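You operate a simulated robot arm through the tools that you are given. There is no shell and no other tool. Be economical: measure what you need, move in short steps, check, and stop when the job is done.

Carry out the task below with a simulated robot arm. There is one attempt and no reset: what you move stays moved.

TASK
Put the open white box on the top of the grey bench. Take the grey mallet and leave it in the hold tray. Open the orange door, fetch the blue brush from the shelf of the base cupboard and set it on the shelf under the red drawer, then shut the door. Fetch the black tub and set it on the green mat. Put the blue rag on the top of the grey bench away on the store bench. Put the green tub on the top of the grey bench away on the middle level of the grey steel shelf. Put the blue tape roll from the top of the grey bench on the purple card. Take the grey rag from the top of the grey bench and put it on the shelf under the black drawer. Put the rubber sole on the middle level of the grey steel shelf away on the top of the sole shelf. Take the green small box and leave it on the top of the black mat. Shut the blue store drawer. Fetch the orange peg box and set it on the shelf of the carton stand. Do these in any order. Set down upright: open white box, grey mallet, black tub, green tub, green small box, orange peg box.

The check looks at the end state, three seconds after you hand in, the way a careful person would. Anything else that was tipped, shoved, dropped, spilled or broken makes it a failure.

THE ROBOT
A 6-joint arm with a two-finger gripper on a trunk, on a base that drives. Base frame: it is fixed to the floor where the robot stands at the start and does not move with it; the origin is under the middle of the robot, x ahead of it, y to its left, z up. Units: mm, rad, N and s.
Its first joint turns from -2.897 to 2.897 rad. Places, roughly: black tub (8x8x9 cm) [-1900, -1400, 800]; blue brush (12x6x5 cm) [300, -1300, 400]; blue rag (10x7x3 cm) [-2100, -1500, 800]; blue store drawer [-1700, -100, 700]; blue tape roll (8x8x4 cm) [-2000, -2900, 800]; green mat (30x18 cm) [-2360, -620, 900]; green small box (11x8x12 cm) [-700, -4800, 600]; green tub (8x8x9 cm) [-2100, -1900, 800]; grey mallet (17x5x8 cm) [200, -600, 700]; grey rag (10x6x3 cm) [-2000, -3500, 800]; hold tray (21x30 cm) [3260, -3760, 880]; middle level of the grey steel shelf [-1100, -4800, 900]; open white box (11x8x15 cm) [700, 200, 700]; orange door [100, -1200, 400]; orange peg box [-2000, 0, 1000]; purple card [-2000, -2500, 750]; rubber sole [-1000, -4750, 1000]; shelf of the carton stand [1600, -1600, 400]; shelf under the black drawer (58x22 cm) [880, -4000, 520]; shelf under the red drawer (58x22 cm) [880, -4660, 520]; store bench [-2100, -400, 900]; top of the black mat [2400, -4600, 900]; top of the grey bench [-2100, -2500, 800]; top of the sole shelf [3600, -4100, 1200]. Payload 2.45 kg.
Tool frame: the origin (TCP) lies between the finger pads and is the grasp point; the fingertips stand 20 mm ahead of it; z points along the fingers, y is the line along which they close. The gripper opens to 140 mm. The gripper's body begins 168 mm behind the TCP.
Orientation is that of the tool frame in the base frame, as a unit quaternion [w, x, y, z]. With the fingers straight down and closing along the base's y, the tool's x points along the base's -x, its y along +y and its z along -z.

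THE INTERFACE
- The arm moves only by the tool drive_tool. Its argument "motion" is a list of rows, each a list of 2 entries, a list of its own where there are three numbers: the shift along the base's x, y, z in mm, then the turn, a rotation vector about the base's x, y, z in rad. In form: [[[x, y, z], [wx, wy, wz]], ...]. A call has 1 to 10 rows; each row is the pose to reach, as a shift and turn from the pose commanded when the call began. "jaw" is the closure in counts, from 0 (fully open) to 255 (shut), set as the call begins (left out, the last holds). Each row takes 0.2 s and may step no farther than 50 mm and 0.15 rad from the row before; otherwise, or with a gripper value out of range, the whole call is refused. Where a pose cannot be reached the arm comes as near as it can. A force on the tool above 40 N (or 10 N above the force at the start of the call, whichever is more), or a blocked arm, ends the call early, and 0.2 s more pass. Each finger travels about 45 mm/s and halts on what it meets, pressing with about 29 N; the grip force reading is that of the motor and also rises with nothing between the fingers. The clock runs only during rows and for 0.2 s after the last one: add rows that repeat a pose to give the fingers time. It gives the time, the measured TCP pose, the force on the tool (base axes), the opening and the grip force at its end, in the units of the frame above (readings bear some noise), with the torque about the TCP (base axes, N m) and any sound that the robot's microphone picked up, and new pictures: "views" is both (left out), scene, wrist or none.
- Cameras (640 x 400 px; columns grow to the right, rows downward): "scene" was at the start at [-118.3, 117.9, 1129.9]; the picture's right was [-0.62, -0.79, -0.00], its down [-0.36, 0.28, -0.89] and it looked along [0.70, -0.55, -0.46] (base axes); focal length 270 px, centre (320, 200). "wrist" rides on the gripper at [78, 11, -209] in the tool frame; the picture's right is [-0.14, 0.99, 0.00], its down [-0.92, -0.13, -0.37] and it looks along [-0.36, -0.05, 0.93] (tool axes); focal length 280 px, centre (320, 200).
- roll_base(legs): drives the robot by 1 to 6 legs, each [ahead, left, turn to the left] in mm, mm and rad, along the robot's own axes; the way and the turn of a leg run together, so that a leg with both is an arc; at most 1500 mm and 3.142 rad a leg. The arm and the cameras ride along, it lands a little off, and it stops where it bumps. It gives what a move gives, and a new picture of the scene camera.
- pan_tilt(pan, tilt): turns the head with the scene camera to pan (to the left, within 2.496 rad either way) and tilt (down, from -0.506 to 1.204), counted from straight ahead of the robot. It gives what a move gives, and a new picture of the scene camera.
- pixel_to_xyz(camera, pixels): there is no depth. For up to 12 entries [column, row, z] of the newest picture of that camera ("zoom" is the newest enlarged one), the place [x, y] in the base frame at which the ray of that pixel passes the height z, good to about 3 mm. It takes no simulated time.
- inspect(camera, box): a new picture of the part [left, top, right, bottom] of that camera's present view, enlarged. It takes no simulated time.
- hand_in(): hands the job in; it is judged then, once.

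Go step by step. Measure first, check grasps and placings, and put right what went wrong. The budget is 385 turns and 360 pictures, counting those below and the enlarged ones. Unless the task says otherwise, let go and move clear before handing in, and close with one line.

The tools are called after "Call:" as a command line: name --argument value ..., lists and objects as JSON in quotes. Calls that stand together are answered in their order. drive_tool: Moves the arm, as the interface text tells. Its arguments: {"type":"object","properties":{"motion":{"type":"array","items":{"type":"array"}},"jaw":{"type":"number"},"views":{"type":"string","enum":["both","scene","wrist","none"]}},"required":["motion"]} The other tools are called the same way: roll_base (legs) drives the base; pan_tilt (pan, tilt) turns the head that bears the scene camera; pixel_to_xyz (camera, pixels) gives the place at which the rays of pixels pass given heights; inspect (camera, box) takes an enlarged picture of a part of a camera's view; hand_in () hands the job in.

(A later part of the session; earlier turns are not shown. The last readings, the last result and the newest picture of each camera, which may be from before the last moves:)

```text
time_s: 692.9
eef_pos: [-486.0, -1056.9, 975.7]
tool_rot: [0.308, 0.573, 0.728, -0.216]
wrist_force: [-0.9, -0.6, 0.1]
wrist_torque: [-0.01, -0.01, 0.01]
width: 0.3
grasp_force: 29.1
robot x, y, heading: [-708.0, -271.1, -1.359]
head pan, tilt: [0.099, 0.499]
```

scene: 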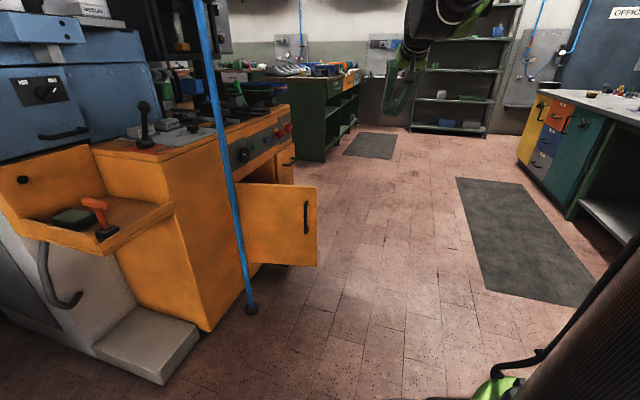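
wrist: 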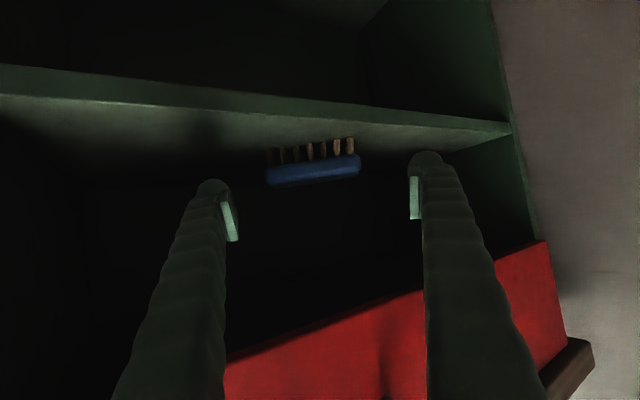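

The door's outer face is at (240–317,185–265). I'll shift left, then lower the closed fingers to z≈490 just outside it.

Call:
roll_base --legs '[[0, 345, 0]]'

Call:
drive_tool --motion '[[[0, 0, -48], [0, 0, 0]], [[0, 0, -96], [0, 0, 0]], [[0, 0, -144], [0, 0, 0]], [[0, 0, -192], [0, 0, 0]], [[0, 0, -240], [0, 0, 0]], [[0, 0, -288], [0, 0, 0]], [[0, 0, -336], [0, 0, 0]], [[0, 0, -384], [0, 0, 0]], [[0, 0, -432], [0, 0, 0]], [[0, 0, -480], [0, 0, 0]]]'

```text
time_s: 695.1
eef_pos: [-146.1, -981.7, 975.2]
tool_rot: [0.309, 0.57, 0.731, -0.215]
wrist_force: [0.3, -0.1, 0.8]
wrist_torque: [-0.01, 0.01, -0.03]
width: 0.1
grasp_force: 28.9
robot x, y, heading: [-366.3, -197.7, -1.352]
head pan, tilt: [0.099, 0.499]
```

scene: 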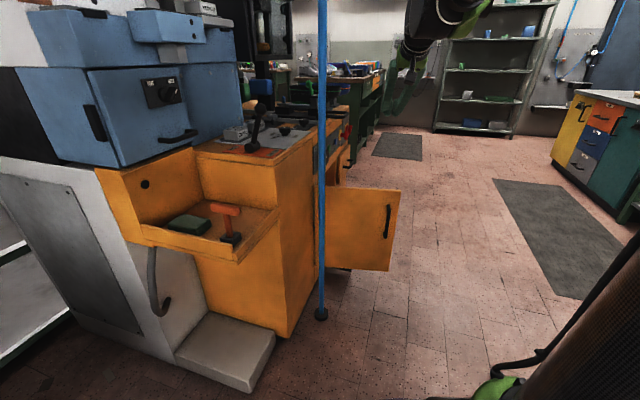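

```text
time_s: 697.3
eef_pos: [-149.6, -978.2, 498.0]
tool_rot: [0.308, 0.57, 0.73, -0.214]
wrist_force: [-0.2, -0.3, 0.0]
wrist_torque: [0.0, -0.03, 0.01]
width: 0.0
grasp_force: 28.7
robot x, y, heading: [-369.4, -199.4, -1.348]
head pan, tilt: [0.099, 0.499]
```

scene: 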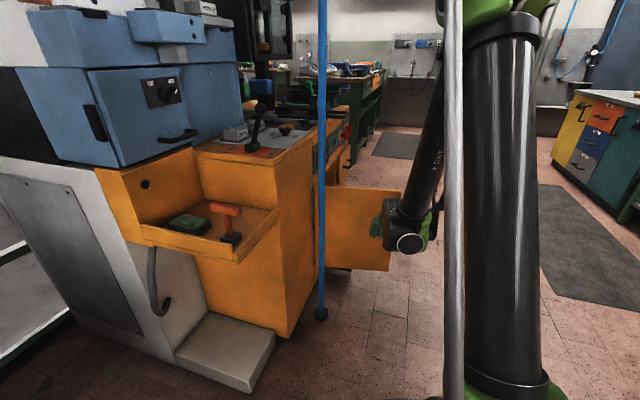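
wrist: 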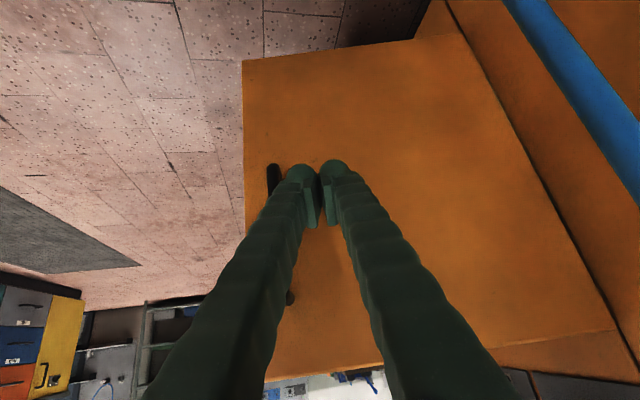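

The fist is slightly close to the handle bar, so I'll shift 30 mm toward the hinge and swing the base on the closing arc.

Call:
drive_tool --motion '[[[15, 3, 0], [0, 0, 0]], [[32, 6, 0], [0, 0, 0]]]' --views "none"

Call:
roll_base --legs '[[125, -373, 0.4]]'

```text
time_s: 697.9
eef_pos: [-114.8, -975.2, 499.2]
tool_rot: [0.307, 0.571, 0.731, -0.215]
wrist_force: [-0.2, -0.4, -1.0]
wrist_torque: [0.0, 0.02, 0.02]
width: 0.0
grasp_force: 29.0
robot x, y, heading: [-370.7, -197.7, -1.354]
head pan, tilt: [0.099, 0.499]
```

```text
time_s: 700.4
eef_pos: [-139.7, -1090.1, 497.5]
tool_rot: [0.343, 0.424, 0.824, -0.153]
wrist_force: [3.7, 1.1, 0.6]
wrist_torque: [-0.04, 0.12, -0.04]
width: 0.2
grasp_force: 28.5
robot x, y, heading: [-658.0, -460.4, -0.973]
head pan, tilt: [0.099, 0.499]
```

scene: 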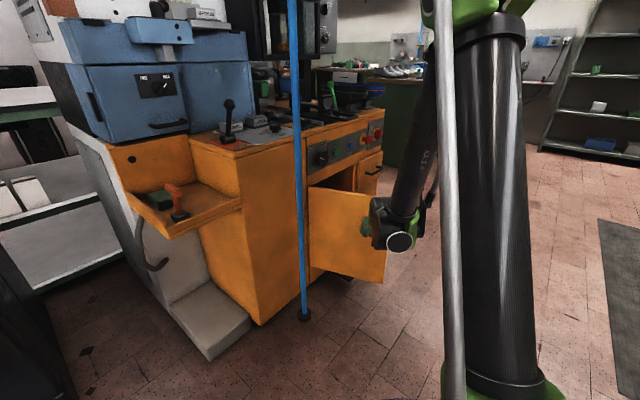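

The door is moving. Continue the arc.

Call:
roll_base --legs '[[151, -419, 0.45], [151, -419, 0.45]]'

```text
time_s: 705.4
eef_pos: [-2.7, -1300.1, 497.5]
tool_rot: [0.375, 0.019, 0.927, 0.013]
wrist_force: [-0.5, -0.4, 0.7]
wrist_torque: [0.0, -0.04, 0.0]
width: 0.0
grasp_force: 29.2
robot x, y, heading: [-821.7, -1327.1, -0.067]
head pan, tilt: [0.099, 0.499]
```

scene: 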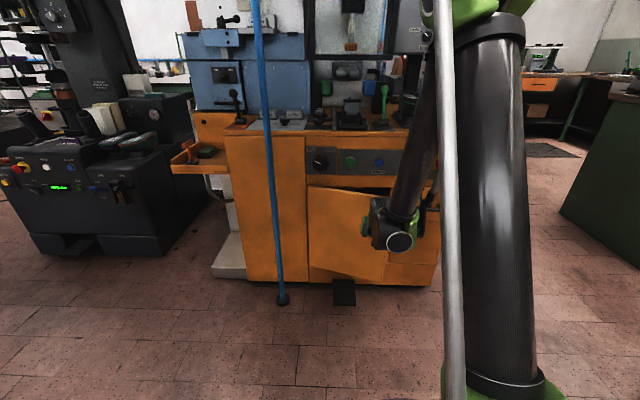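

About 20° remain. I'll push straight ahead with the arm until the door seats.

Call:
drive_tool --motion '[[[15, 0, 0], [0, 0, 0]], [[30, 0, 0], [0, 0, 0]], [[45, 0, 0], [0, 0, 0]], [[58, 0, 0], [0, 0, 0]], [[70, 0, 0], [0, 0, 0]], [[80, 0, 0], [0, 0, 0]], [[90, 0, 0], [0, 0, 0]], [[98, 0, 0], [0, 0, 0]], [[106, 0, 0], [0, 0, 0]], [[114, 0, 0], [0, 0, 0]]]'

```text
time_s: 707.5
eef_pos: [98.3, -1298.1, 497.8]
tool_rot: [0.373, 0.018, 0.927, 0.013]
wrist_force: [-8.1, -0.8, 0.7]
wrist_torque: [0.0, -0.03, 0.04]
width: 0.1
grasp_force: 29.6
robot x, y, heading: [-821.0, -1319.7, -0.064]
head pan, tilt: [0.099, 0.499]
stopped in row 10: the force on the tool passed its limit at 56 N (the readings are from after the stop); the commanded pose is now the measured one
```

scene: 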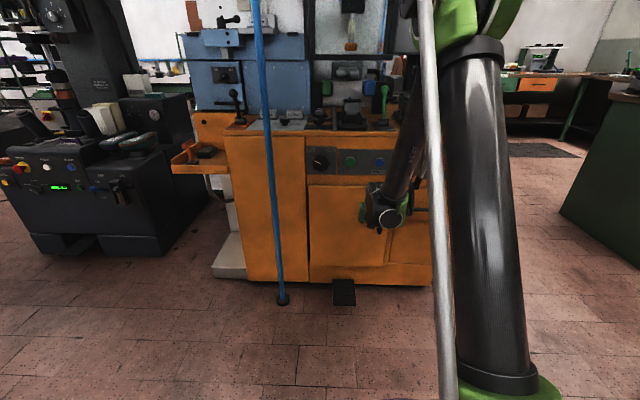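
wrist: 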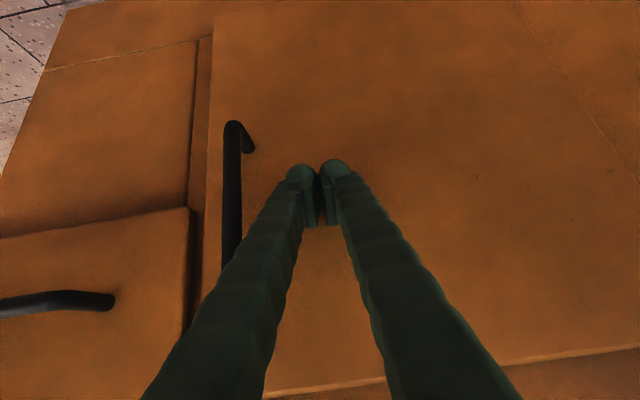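

The door is seated. I'll back off, check it, raise the arm, then go north to the white box.

Call:
roll_base --legs '[[-280, 0, 0.064]]'

Call:
inspect --camera "scene" --box '[220, 100, 460, 300]'

Call:
drive_tool --motion '[[[-10, 0, 48], [0, 0, 0]], [[-20, 0, 96], [0, 0, 0]], [[-30, 0, 144], [0, 0, 0]], [[-40, 0, 192], [0, 0, 0]], [[-50, 0, 240], [0, 0, 0]], [[-65, 0, 287], [0, 0, 0]], [[-80, 0, 334], [0, 0, 0]], [[-95, 0, 381], [0, 0, 0]], [[-110, 0, 428], [0, 0, 0]], [[-125, 0, 475], [0, 0, 0]]]' --views "none"

Call:
roll_base --legs '[[0, 1430, 0]]'

```text
time_s: 709.4
eef_pos: [-180.2, -1233.0, 497.8]
tool_rot: [0.373, -0.008, 0.927, 0.024]
wrist_force: [0.7, 0.3, -0.3]
wrist_torque: [0.05, -0.02, -0.03]
width: 0.0
grasp_force: 29.3
robot x, y, heading: [-1094.6, -1311.3, -0.006]
head pan, tilt: [0.099, 0.499]
```

scene: 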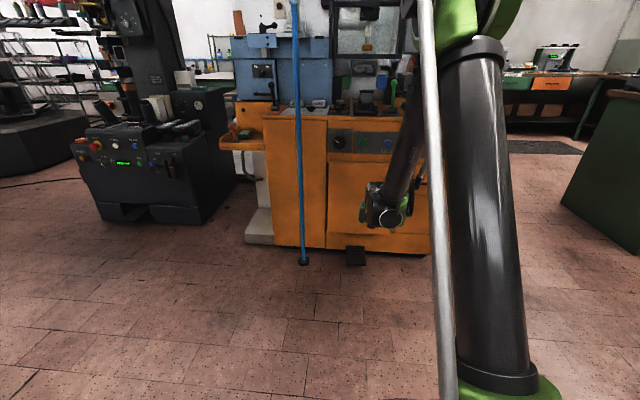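

```text
2.00 times, centred on (340, 200) of scene
```

zoom: 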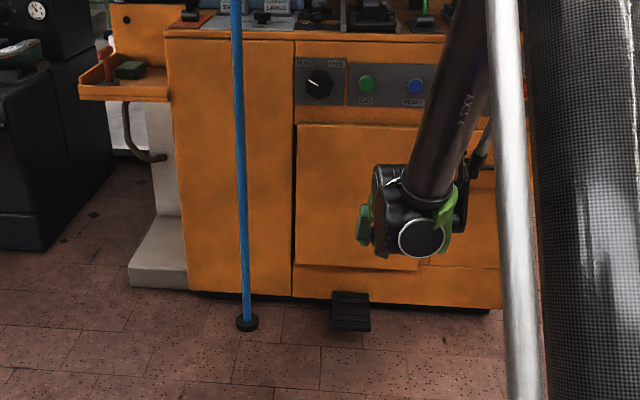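

```text
time_s: 711.6
eef_pos: [-307.4, -1235.5, 973.1]
tool_rot: [0.373, -0.009, 0.927, 0.023]
wrist_force: [0.1, -0.4, -0.3]
wrist_torque: [0.01, 0.08, -0.01]
width: 0.2
grasp_force: 29.7
robot x, y, heading: [-1097.9, -1313.4, -0.006]
head pan, tilt: [0.099, 0.499]
```

```text
time_s: 718.6
eef_pos: [-312.3, 181.9, 972.1]
tool_rot: [0.372, -0.016, 0.928, 0.026]
wrist_force: [0.9, -0.1, -0.5]
wrist_torque: [0.01, 0.01, 0.03]
width: 0.1
grasp_force: 29.3
robot x, y, heading: [-1099.9, 92.6, 0.006]
head pan, tilt: [0.099, 0.499]
```

scene: 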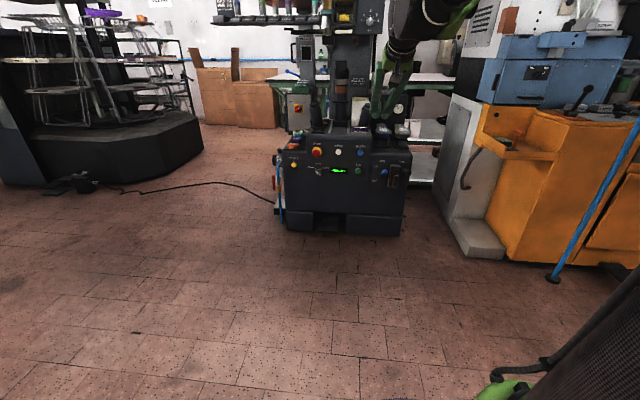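

The door looks flush. Now I'll approach the black machine for the white box.

Call:
roll_base --legs '[[600, 0, 0]]'

Call:
drive_tool --motion '[[[-15, -40, 20], [0, 0, 0]], [[-30, -85, 30], [0, 0, 0]], [[-45, -130, 40], [0, 0, 0]], [[-60, -175, 40], [0, 0, 0]], [[-70, -220, 40], [0, 0, 0]], [[-75, -265, 40], [0, 0, 0]]]' --jaw 0

Call:
inspect --camera "scene" --box '[220, 60, 480, 260]'

```text
time_s: 722.1
eef_pos: [295.8, 206.5, 971.4]
tool_rot: [0.372, -0.024, 0.927, 0.03]
wrist_force: [-0.5, 0.1, 0.1]
wrist_torque: [0.01, -0.01, -0.04]
width: 0.2
grasp_force: 30.0
robot x, y, heading: [-490.6, 99.5, 0.024]
head pan, tilt: [0.099, 0.499]
```

scene: 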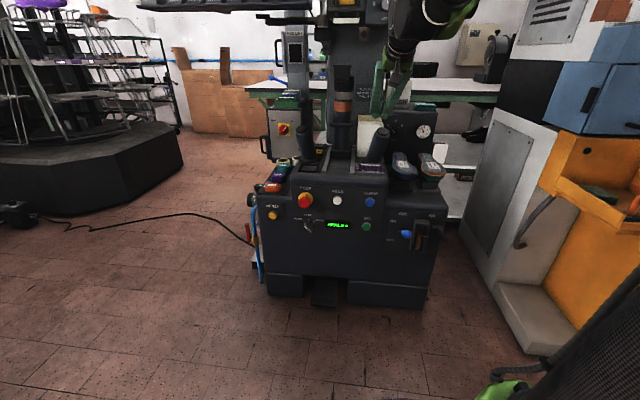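

```text
time_s: 723.5
eef_pos: [222.0, -57.5, 1011.2]
tool_rot: [0.372, -0.024, 0.927, 0.03]
wrist_force: [-0.2, -0.3, -0.6]
wrist_torque: [0.0, -0.03, -0.02]
width: 123.8
grasp_force: 0.2
robot x, y, heading: [-493.1, 103.5, 0.031]
head pan, tilt: [0.099, 0.499]
```

scene: 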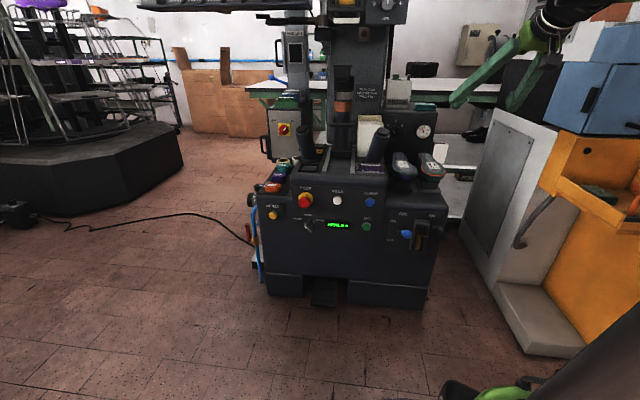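
wrist: 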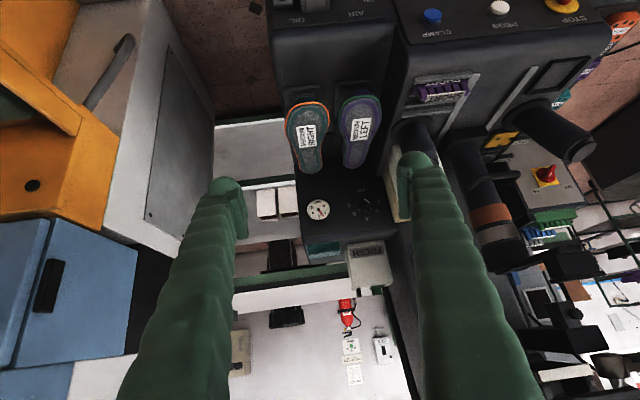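

```text
2.00 times, centred on (350, 160) of scene
```

zoom: 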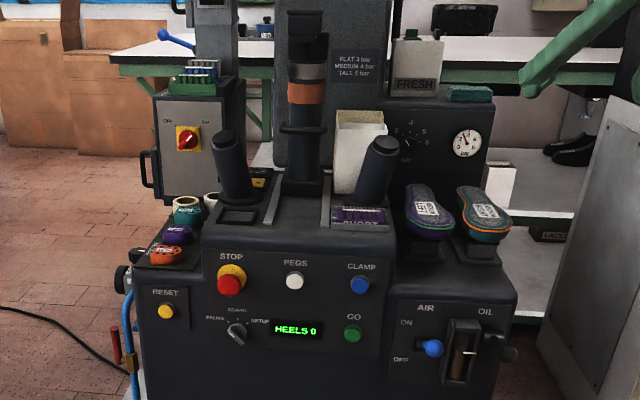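

The open white box is at zoom (357,150), right of the column and behind a black joystick. I'll bring the tool vertical and retracted, then drive closer.

Call:
drive_tool --motion '[[[-10, 10, 5], [0, 0.13, 0]], [[-20, 20, 10], [0, 0.26, 0]], [[-30, 30, 20], [0, 0.39, 0]], [[-40, 40, 30], [0, 0.52, 0]], [[-50, 50, 40], [0, 0.65, 0]], [[-60, 60, 50], [0, 0.77, 0]], [[-100, 80, 60], [0, 0.77, 0]], [[-140, 100, 60], [0, 0.77, 0]], [[-180, 120, 60], [0, 0.77, 0]]]' --views "none"

Call:
roll_base --legs '[[400, 0, -0.03]]'

Call:
drive_tool --motion '[[[20, 20, 30], [0, 0, 0]], [[40, 40, 60], [0, 0, 0]], [[40, 40, 60], [0, 0, 0]]]'

```text
time_s: 725.5
eef_pos: [41.5, 60.7, 1071.3]
tool_rot: [-0.003, -0.01, 0.999, 0.037]
wrist_force: [0.5, -1.6, -0.7]
wrist_torque: [0.02, 0.1, 0.02]
width: 140.0
grasp_force: 0.0
robot x, y, heading: [-489.1, 100.8, 0.025]
head pan, tilt: [0.099, 0.499]
```

```text
time_s: 728.0
eef_pos: [442.0, 54.0, 1072.3]
tool_rot: [-0.003, 0.001, 0.999, 0.036]
wrist_force: [0.4, 1.2, -0.9]
wrist_torque: [-0.01, 0.0, 0.04]
width: 139.8
grasp_force: 0.1
robot x, y, heading: [-86.9, 107.0, 0.001]
head pan, tilt: [0.099, 0.499]
```

scene: 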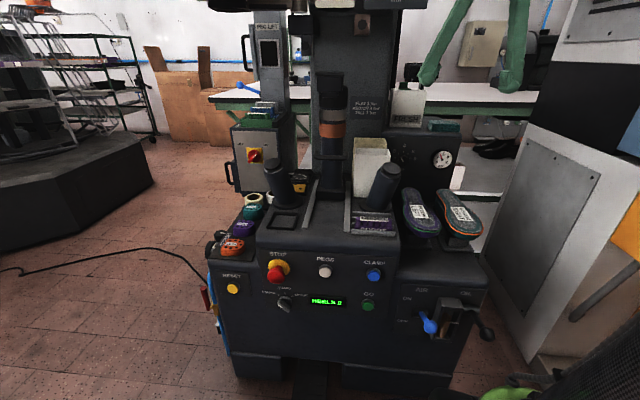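

```text
time_s: 728.8
eef_pos: [483.1, 96.2, 1132.0]
tool_rot: [-0.003, 0.001, 0.999, 0.036]
wrist_force: [0.0, -0.2, 1.4]
wrist_torque: [0.0, -0.02, -0.01]
width: 140.0
grasp_force: 0.1
robot x, y, heading: [-87.9, 104.9, 0.003]
head pan, tilt: [0.099, 0.499]
```

scene: 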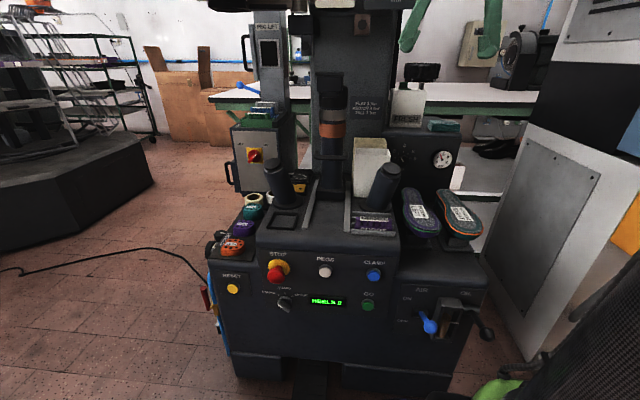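
wrist: 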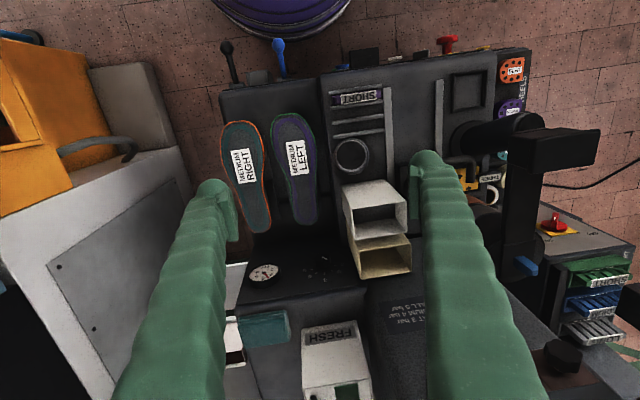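

From above I see a white box at (375,210) and possibly another behind it at (383,257). I'll zoom in.

Call:
inspect --camera "wrist" --box '[310, 80, 450, 300]'

Call:
inspect --camera "scene" --box '[300, 80, 460, 250]'

```text
1.82 times, centred on (380, 190) of wrist
```

zoom: 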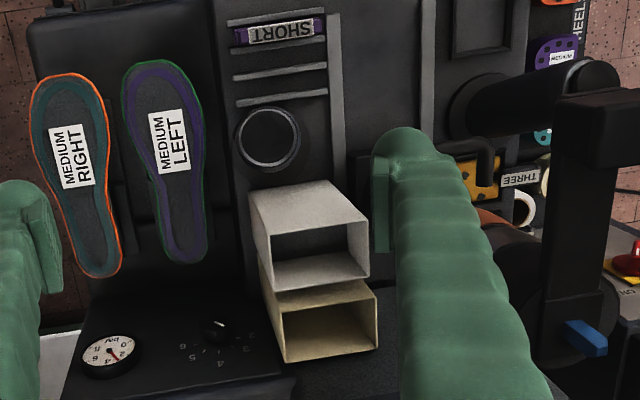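

```text
2.35 times, centred on (380, 165) of scene
```

zoom: 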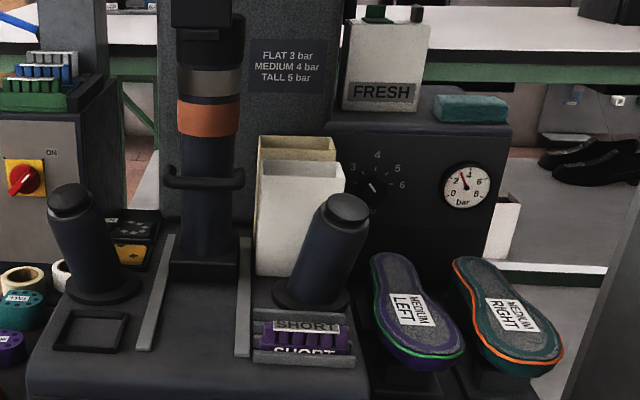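

The white box stands in front of a cream one, with its wide side along y. I'll triangulate the rim and base.

Call:
pixel_to_xyz --camera "wrist" --pixels '[[352.5, 210, 800], [352.5, 210, 840], [396.5, 202, 800], [396.5, 202, 840], [355, 239.5, 800], [355, 239.5, 840], [406, 231, 840], [341.5, 184.5, 680], [384, 179, 680], [341.5, 184.5, 720]]'

Call:
pixel_to_xyz --camera "scene" --pixels '[[355.3, 149, 800], [355.3, 149, 840], [390, 150, 800], [390, 150, 840], [353, 197, 680], [353, 197, 720], [390, 150, 820]]'

```text
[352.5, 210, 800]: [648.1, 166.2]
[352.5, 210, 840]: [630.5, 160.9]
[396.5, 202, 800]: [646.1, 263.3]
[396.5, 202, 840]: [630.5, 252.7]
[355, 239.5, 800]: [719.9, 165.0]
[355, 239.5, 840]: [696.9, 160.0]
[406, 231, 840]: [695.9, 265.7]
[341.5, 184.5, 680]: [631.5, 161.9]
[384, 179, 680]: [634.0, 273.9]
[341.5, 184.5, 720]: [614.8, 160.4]
```

```text
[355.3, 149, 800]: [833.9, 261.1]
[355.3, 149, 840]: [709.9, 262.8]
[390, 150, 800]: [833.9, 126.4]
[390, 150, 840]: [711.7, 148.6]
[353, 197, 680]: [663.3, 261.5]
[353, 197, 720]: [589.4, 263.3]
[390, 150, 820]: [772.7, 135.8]
```

White box: front x≈621, y 160–265, z 702–852. The column on its left is too close for a straddle grip, so I'll pinch its right-hand wall (y≈160) from above, one finger inside. Moving above it with the tilt corrected.

Call:
drive_tool --motion '[[[30, 11, -20], [-0.036, 0, 0]], [[60, 22, -40], [-0.072, 0, 0]], [[90, 33, -60], [-0.072, 0, 0]], [[120, 44, -80], [-0.072, 0, 0]], [[150, 55, -100], [-0.072, 0, 0]], [[178, 62, -130], [-0.072, 0, 0]], [[178, 62, -160], [-0.072, 0, 0]], [[178, 62, -160], [-0.072, 0, 0]]]' --jaw 146

Call:
inspect --camera "wrist" --box '[200, 100, 440, 280]'

```text
time_s: 729.6
eef_pos: [572.0, 124.9, 1072.9]
tool_rot: [-0.003, 0.002, 1.0, 0.0]
wrist_force: [-31.1, -3.6, 15.7]
wrist_torque: [0.97, -7.67, 0.17]
width: 63.0
grasp_force: 0.0
robot x, y, heading: [-89.4, 106.8, 0.002]
head pan, tilt: [0.099, 0.499]
stopped in row 4: the force on the tool passed its limit at 99 N (the readings are from after the stop); the commanded pose is now the measured one
```

scene: 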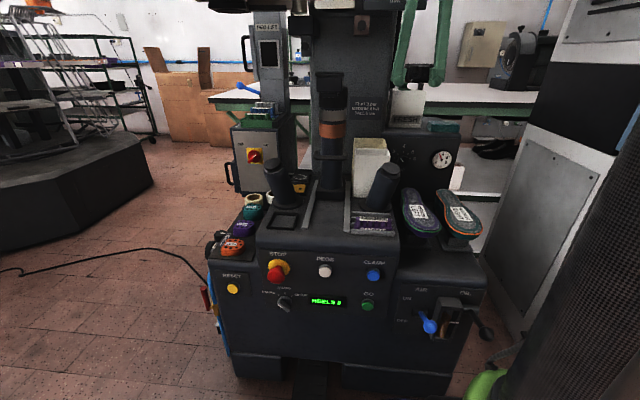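
wrist: 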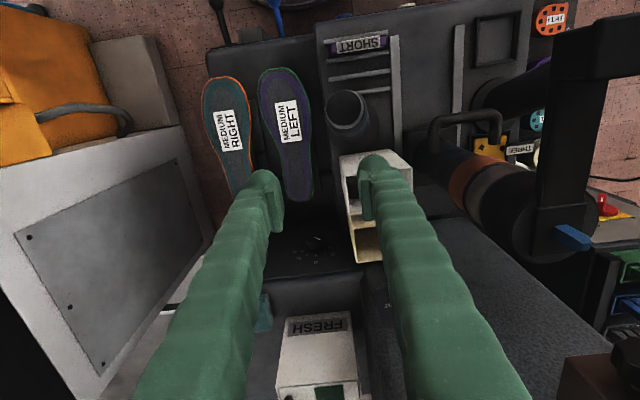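

```text
2.22 times, centred on (320, 190) of wrist
```

zoom: 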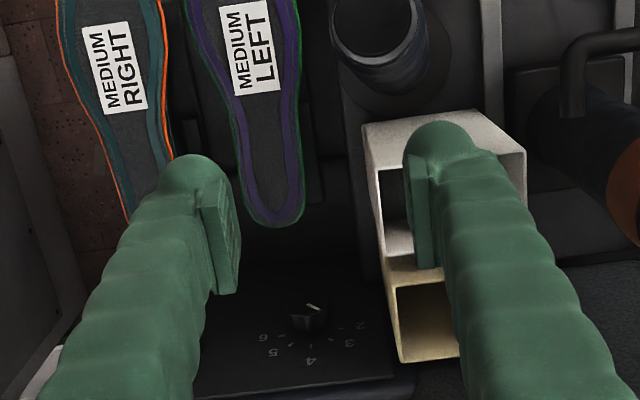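

The wrist hit the machine's overhead head (torque from above). I'll back out and use a 45° approach from the front instead, which stays lower.

Call:
drive_tool --motion '[[[-30, 0, 0], [0, 0, 0]], [[-70, 0, 0], [0, 0, 0]], [[-110, 0, 0], [0, 0, 0]], [[-115, 5, -10], [0, -0.13, 0]], [[-115, 10, -20], [0, -0.26, 0]], [[-115, 15, -40], [0, -0.39, 0]], [[-115, 20, -60], [0, -0.52, 0]], [[-115, 25, -80], [0, -0.65, 0]], [[-115, 30, -100], [0, -0.78, 0]]]'

```text
time_s: 731.6
eef_pos: [458.9, 155.0, 972.8]
tool_rot: [0.377, 0.002, 0.926, 0.001]
wrist_force: [-0.2, 0.3, -0.5]
wrist_torque: [-0.05, 0.02, -0.01]
width: 60.0
grasp_force: 0.0
robot x, y, heading: [-83.1, 110.4, 0.002]
head pan, tilt: [0.099, 0.499]
```

scene: 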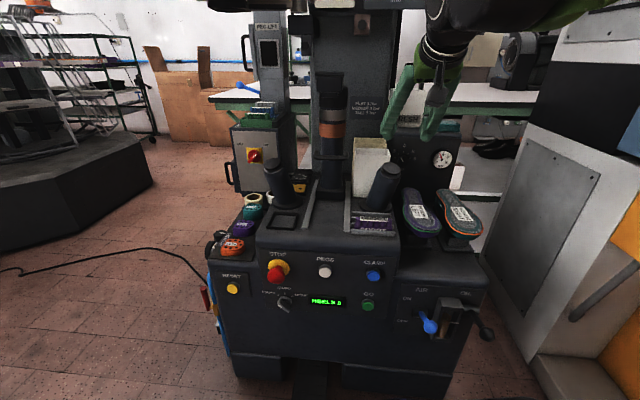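
wrist: 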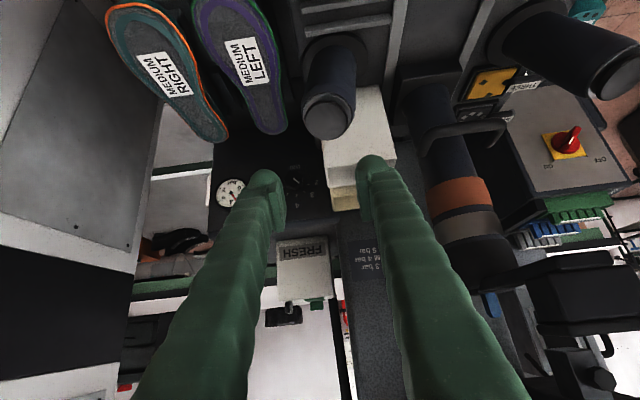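

Call:
inspect --camera "wrist" --box '[280, 60, 440, 240]'

```text
2.22 times, centred on (360, 150) of wrist
```

zoom: 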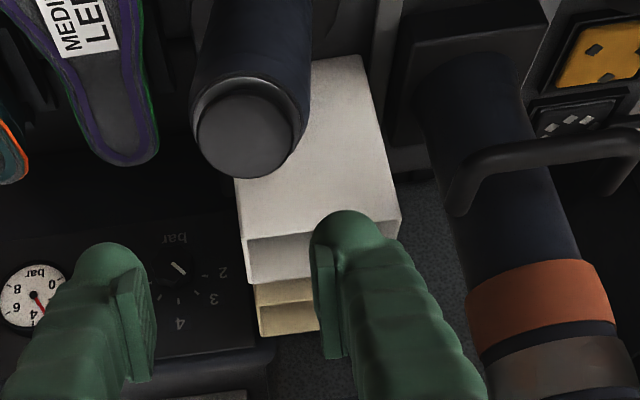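

Call:
pixel_to_xyz --camera "wrist" --pixels '[[325.4, 168, 852], [396, 160, 852], [327.6, 187, 852], [320, 185, 852], [325.4, 168, 865], [396, 160, 865], [327.6, 187, 865], [314, 128, 830]]'

Call:
pixel_to_xyz --camera "scene" --pixels '[[355.3, 149, 852], [390, 150, 852], [355.3, 149, 865], [390, 150, 865], [388, 163, 830], [388, 163, 850]]'

```text
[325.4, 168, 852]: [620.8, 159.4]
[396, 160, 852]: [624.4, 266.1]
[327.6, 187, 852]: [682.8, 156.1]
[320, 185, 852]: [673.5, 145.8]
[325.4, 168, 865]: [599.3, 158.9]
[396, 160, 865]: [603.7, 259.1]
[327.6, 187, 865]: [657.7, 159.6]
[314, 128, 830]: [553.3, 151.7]
```

```text
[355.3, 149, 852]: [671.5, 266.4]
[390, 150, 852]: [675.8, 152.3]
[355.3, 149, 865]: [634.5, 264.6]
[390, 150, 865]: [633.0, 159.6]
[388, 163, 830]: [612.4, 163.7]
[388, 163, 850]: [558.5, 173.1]
```

The rim is at z≈850, front x≈624, right wall y≈160. I'll steepen the tool slightly (35° from vertical) so the inner finger clears the front rim, and move to a pre-pinch position.

Call:
drive_tool --motion '[[[20, 2, 0], [0, 0.08, 0]], [[45, 4, 0], [0, 0.16, 0]], [[80, 6, -10], [0, 0.16, 0]], [[110, 6, -25], [0, 0.16, 0]], [[139, 6, -48], [0, 0.16, 0]], [[139, 6, -48], [0, 0.16, 0]]]'

Call:
inspect --camera "wrist" --box '[220, 80, 440, 280]'

```text
time_s: 733.0
eef_pos: [598.3, 161.1, 923.0]
tool_rot: [0.302, 0.002, 0.953, 0.001]
wrist_force: [-0.7, -0.1, -0.5]
wrist_torque: [0.0, 0.01, -0.02]
width: 59.8
grasp_force: 0.1
robot x, y, heading: [-86.6, 108.2, 0.008]
head pan, tilt: [0.099, 0.499]
```

scene: 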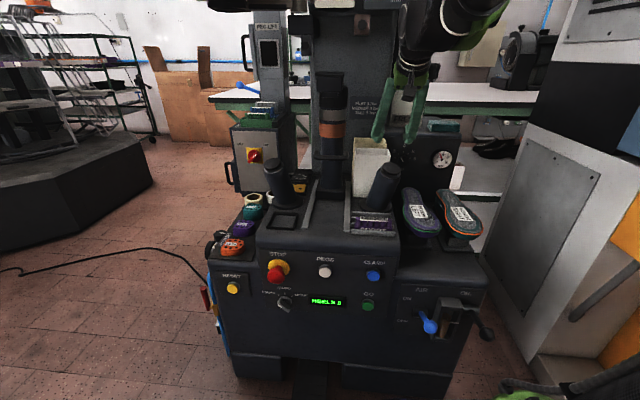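
wrist: 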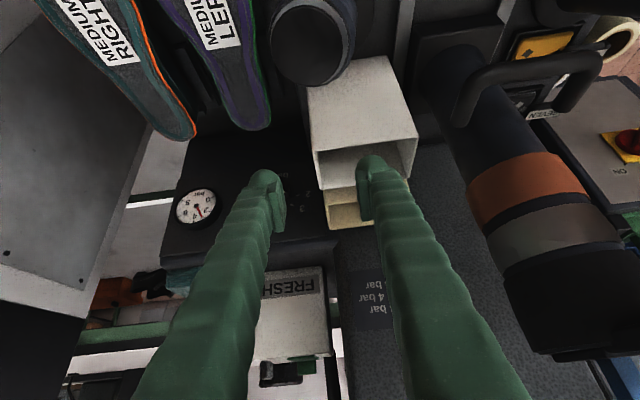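

```text
2.00 times, centred on (330, 180) of wrist
```

zoom: 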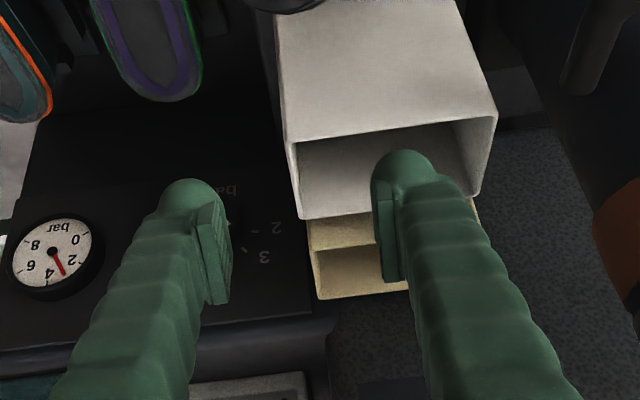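

The inner finger is aimed into the opening, the outer one outside the right wall. I'll descend along the axis.

Call:
drive_tool --motion '[[[20, 0, -28], [0, 0, 0]], [[40, 0, -56], [0, 0, 0]], [[55, 0, -78], [0, 0, 0]], [[63, 0, -88], [0, 0, 0]], [[63, 0, -88], [0, 0, 0]]]' --views "wrist"

Call:
inspect --camera "wrist" --box '[220, 80, 440, 280]'

```text
time_s: 733.7
eef_pos: [636.0, 161.5, 873.1]
tool_rot: [0.304, 0.003, 0.953, 0.001]
wrist_force: [-1.5, -0.8, 28.9]
wrist_torque: [1.15, 0.16, 0.01]
width: 60.8
grasp_force: 1.5
robot x, y, heading: [-84.1, 107.8, 0.007]
head pan, tilt: [0.099, 0.499]
stopped in row 3: the force on the tool passed its limit at 126 N (the readings are from after the stop); the commanded pose is now the measured one
```

wrist: 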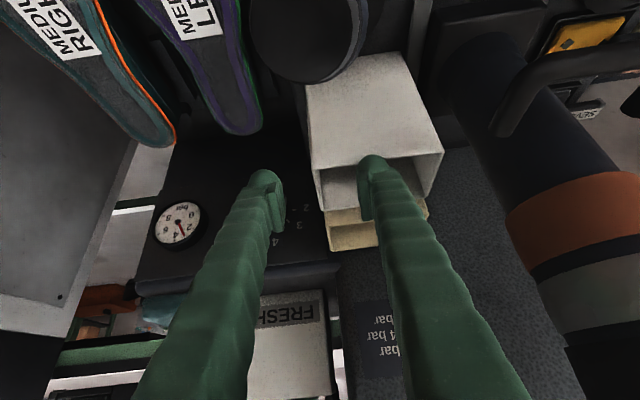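

```text
2.00 times, centred on (330, 180) of wrist
```

zoom: 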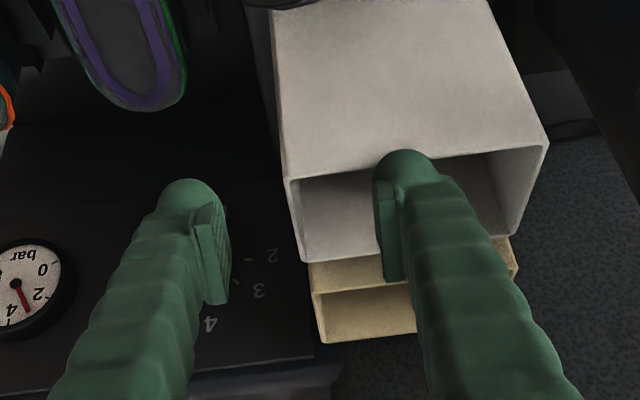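

The inner finger touched the front rim. I'll lift off and re-measure the rim from here.

Call:
drive_tool --motion '[[[0, 0, 15], [0, 0, 0]], [[0, 0, 30], [0, 0, 0]], [[0, 0, 30], [0, 0, 0]]]' --views "wrist"

Call:
inspect --camera "wrist" --box '[220, 80, 440, 280]'

```text
time_s: 734.5
eef_pos: [634.7, 162.8, 903.5]
tool_rot: [0.302, 0.004, 0.953, 0.001]
wrist_force: [0.2, 0.6, 0.3]
wrist_torque: [0.03, 0.03, 0.0]
width: 59.8
grasp_force: 0.1
robot x, y, heading: [-85.8, 110.0, -0.001]
head pan, tilt: [0.099, 0.499]
```

wrist: 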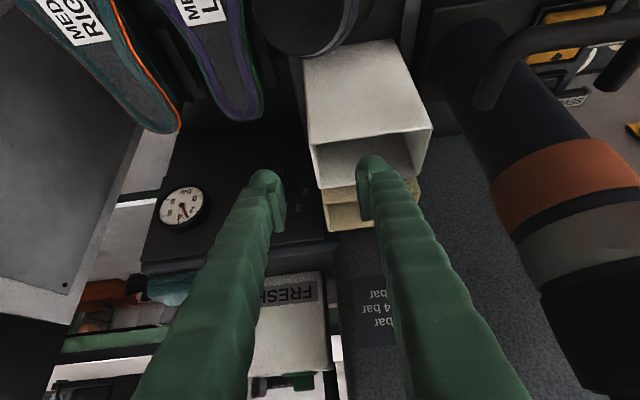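

```text
2.00 times, centred on (330, 180) of wrist
```

zoom: 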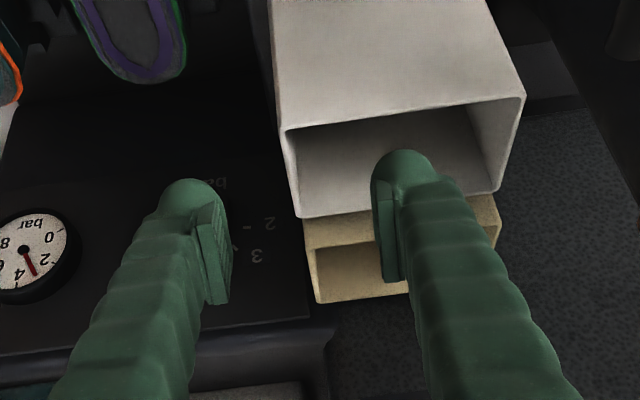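

Call:
pixel_to_xyz --camera "zoom" --pixels '[[285, 130, 846], [523, 97, 846], [300, 217, 846], [497, 190, 846], [285, 130, 835], [300, 217, 835], [285, 130, 857], [300, 217, 857]]'

```text
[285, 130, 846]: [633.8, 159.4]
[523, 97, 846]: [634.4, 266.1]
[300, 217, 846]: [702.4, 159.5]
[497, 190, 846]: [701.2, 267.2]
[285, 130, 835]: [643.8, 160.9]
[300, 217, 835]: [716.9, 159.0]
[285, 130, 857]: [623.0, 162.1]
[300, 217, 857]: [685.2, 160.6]
```

The rim is at z≈846, x 634–702, y 160–266. I'll steepen the tool a bit more and descend to (669,160,832).

Call:
drive_tool --motion '[[[-8, -2, 8], [0, 0.06, 0]], [[-8, -2, 8], [0, 0.12, 0]], [[6, -2, -18], [0, 0.12, 0]], [[18, -3, -40], [0, 0.12, 0]], [[27, -3, -57], [0, 0.12, 0]], [[34, -3, -70], [0, 0.12, 0]], [[34, -3, -70], [0, 0.12, 0]]]' --views "wrist"

Call:
inspect --camera "wrist" --box '[220, 80, 440, 280]'

```text
time_s: 736.1
eef_pos: [668.3, 159.3, 832.1]
tool_rot: [0.244, 0.002, 0.97, 0.001]
wrist_force: [-0.2, -0.7, -0.3]
wrist_torque: [0.02, -0.02, -0.01]
width: 59.8
grasp_force: 0.0
robot x, y, heading: [-88.2, 110.4, 0.005]
head pan, tilt: [0.099, 0.499]
```

wrist: 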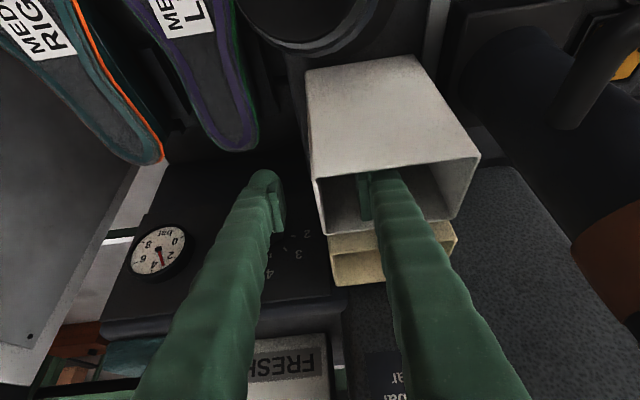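

```text
2.00 times, centred on (330, 180) of wrist
```

zoom: 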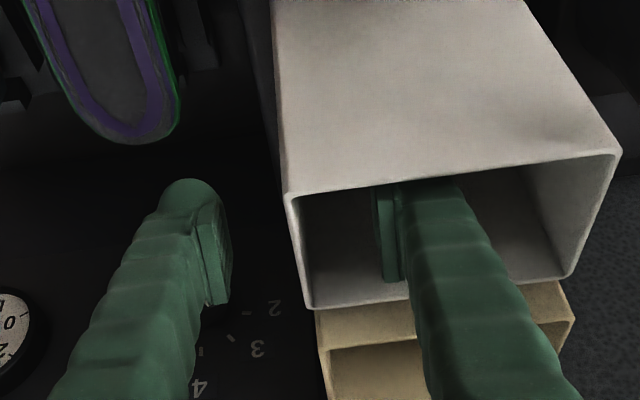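

No force, and the inner finger is inside. I'll close on the wall and lift a little.

Call:
drive_tool --motion '[[[0, 0, 0], [0, 0, 0]], [[0, 0, 0], [0, 0, 0]], [[0, 0, 0], [0, 0, 0]], [[0, 0, 0], [0, 0, 0]], [[0, 0, 10], [0, 0, 0]], [[0, 0, 20], [0, 0, 0]], [[-10, 0, 35], [0, 0, 0]], [[-20, 0, 52], [0, 0, 0]], [[-30, 0, 72], [0, 0, 0]], [[-36, 0, 85], [0, 0, 0]]]' --jaw 255

```text
time_s: 738.3
eef_pos: [632.3, 158.9, 917.5]
tool_rot: [0.244, 0.003, 0.97, 0.0]
wrist_force: [-0.7, 0.3, -4.2]
wrist_torque: [-0.12, 0.0, 0.0]
width: 5.9
grasp_force: 29.1
robot x, y, heading: [-84.7, 106.9, 0.003]
head pan, tilt: [0.099, 0.499]
```

scene: 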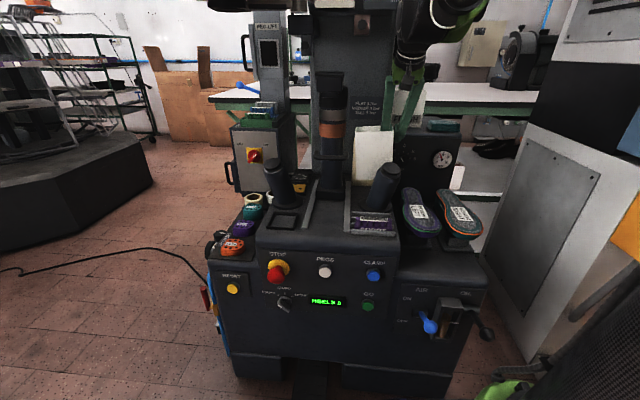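
wrist: 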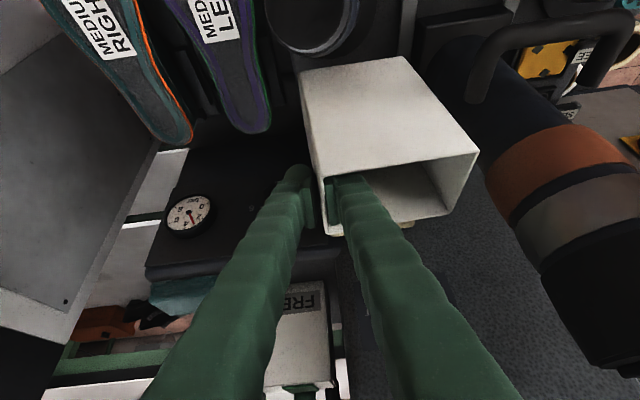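

The box is held and lifted. Continue straight up past the joystick height, then back.

Call:
drive_tool --motion '[[[-5, 0, 30], [0, 0, 0]], [[-10, 0, 60], [0, 0, 0]], [[-15, 0, 90], [0, 0, 0]], [[-45, 0, 105], [0, 0, 0]], [[-85, 0, 110], [0, 0, 0]], [[-130, 0, 110], [0, 0, 0]], [[-170, 0, 110], [0, 0, 0]]]'

```text
time_s: 739.9
eef_pos: [463.1, 156.3, 1024.6]
tool_rot: [0.244, 0.002, 0.97, 0.001]
wrist_force: [0.4, 0.9, -4.4]
wrist_torque: [-0.2, 0.02, -0.01]
width: 5.9
grasp_force: 29.5
robot x, y, heading: [-85.5, 106.8, 0.006]
head pan, tilt: [0.099, 0.499]
```

scene: 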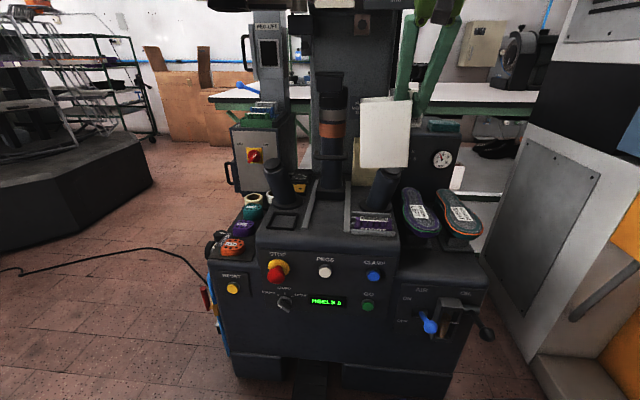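
wrist: 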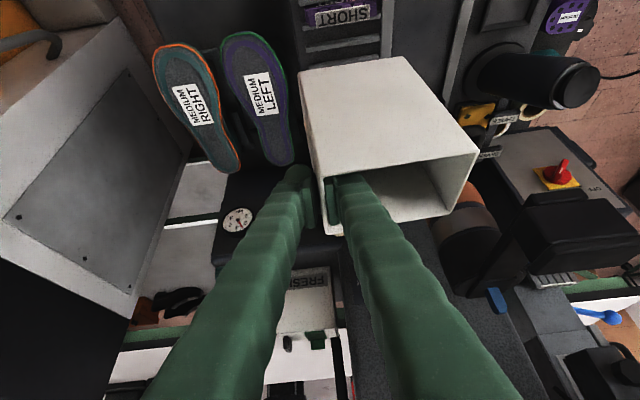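

Clear of the machine. I'll drive back, turn round and go to the grey bench.

Call:
roll_base --legs '[[-700, 0, 0], [0, 0, 3.136], [0, 1430, 0], [0, 430, 0]]'

```text
time_s: 759.6
eef_pos: [-1459.1, -1745.0, 1024.1]
tool_rot: [-0.009, 0.969, -0.039, -0.245]
wrist_force: [0.1, -0.2, -4.0]
wrist_torque: [0.19, 0.0, 0.0]
width: 6.2
grasp_force: 29.2
robot x, y, heading: [-903.5, -1734.8, 3.071]
head pan, tilt: [0.099, 0.499]
```

scene: 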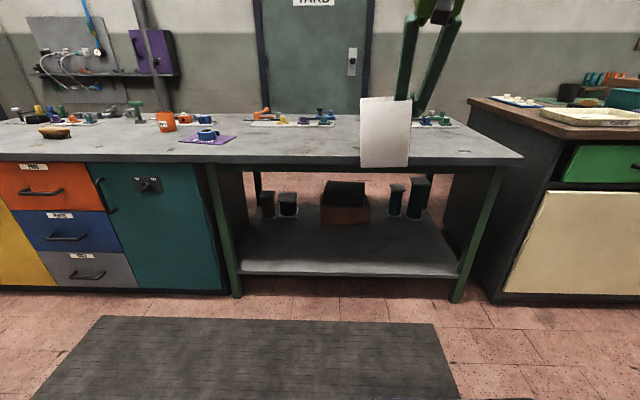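

Call:
roll_base --legs '[[380, 0, 0.07]]'

Call:
drive_tool --motion '[[[-40, 0, -10], [0, 0, 0]], [[-80, 0, -20], [0, 0, 0]], [[-120, 0, -30], [0, 0, 0]], [[-120, 0, -30], [0, 0, 0]]]'

```text
time_s: 762.1
eef_pos: [-1840.4, -1765.7, 1024.8]
tool_rot: [0.0, 0.969, -0.006, -0.245]
wrist_force: [0.4, 1.3, -4.1]
wrist_torque: [0.17, 0.0, -0.01]
width: 6.1
grasp_force: 29.0
robot x, y, heading: [-1289.5, -1719.2, 3.134]
head pan, tilt: [0.099, 0.499]
```

scene: 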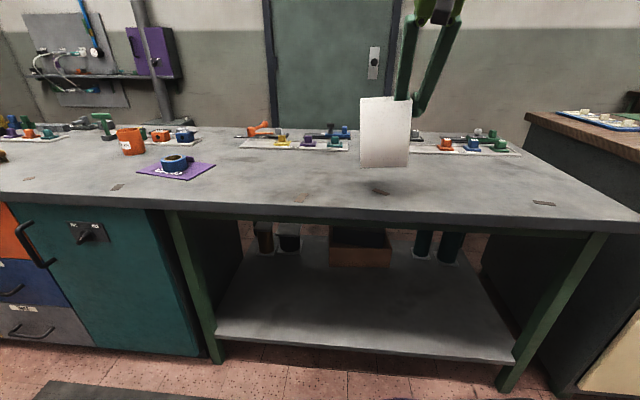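

```text
time_s: 763.1
eef_pos: [-1959.2, -1766.6, 992.9]
tool_rot: [0.0, 0.97, -0.007, -0.244]
wrist_force: [-0.8, -0.5, -3.3]
wrist_torque: [0.13, 0.02, 0.03]
width: 5.9
grasp_force: 28.8
robot x, y, heading: [-1286.9, -1722.8, 3.138]
head pan, tilt: [0.099, 0.499]
```

scene: 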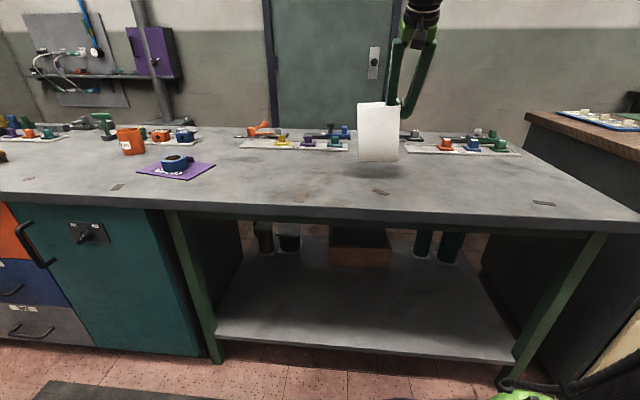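
wrist: 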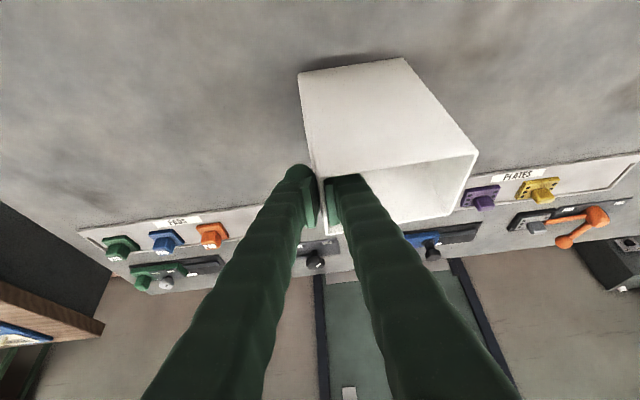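

Free bench below. Lowering to contact (expected near z≈925).

Call:
drive_tool --motion '[[[0, 0, -30], [0, 0, 0]], [[0, 0, -50], [0, 0, 0]], [[0, 0, -57], [0, 0, 0]], [[0, 0, -61], [0, 0, 0]], [[0, 0, -65], [0, 0, 0]], [[0, 0, -68], [0, 0, 0]], [[0, 0, -71], [0, 0, 0]], [[0, 0, -74], [0, 0, 0]]]'

```text
time_s: 764.9
eef_pos: [-1959.9, -1765.5, 918.8]
tool_rot: [0.0, 0.969, -0.006, -0.246]
wrist_force: [1.3, -1.9, 28.5]
wrist_torque: [-0.01, 0.12, 0.03]
width: 6.2
grasp_force: 28.9
robot x, y, heading: [-1290.9, -1721.6, 3.134]
head pan, tilt: [0.099, 0.499]
```

scene: 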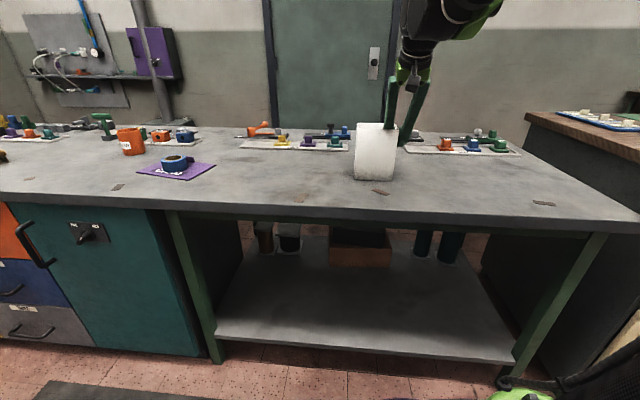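
wrist: 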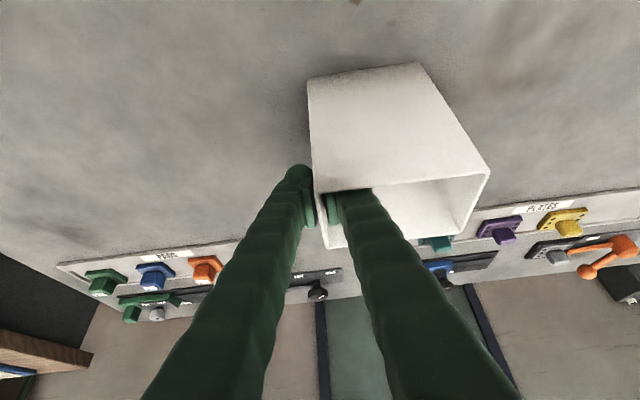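

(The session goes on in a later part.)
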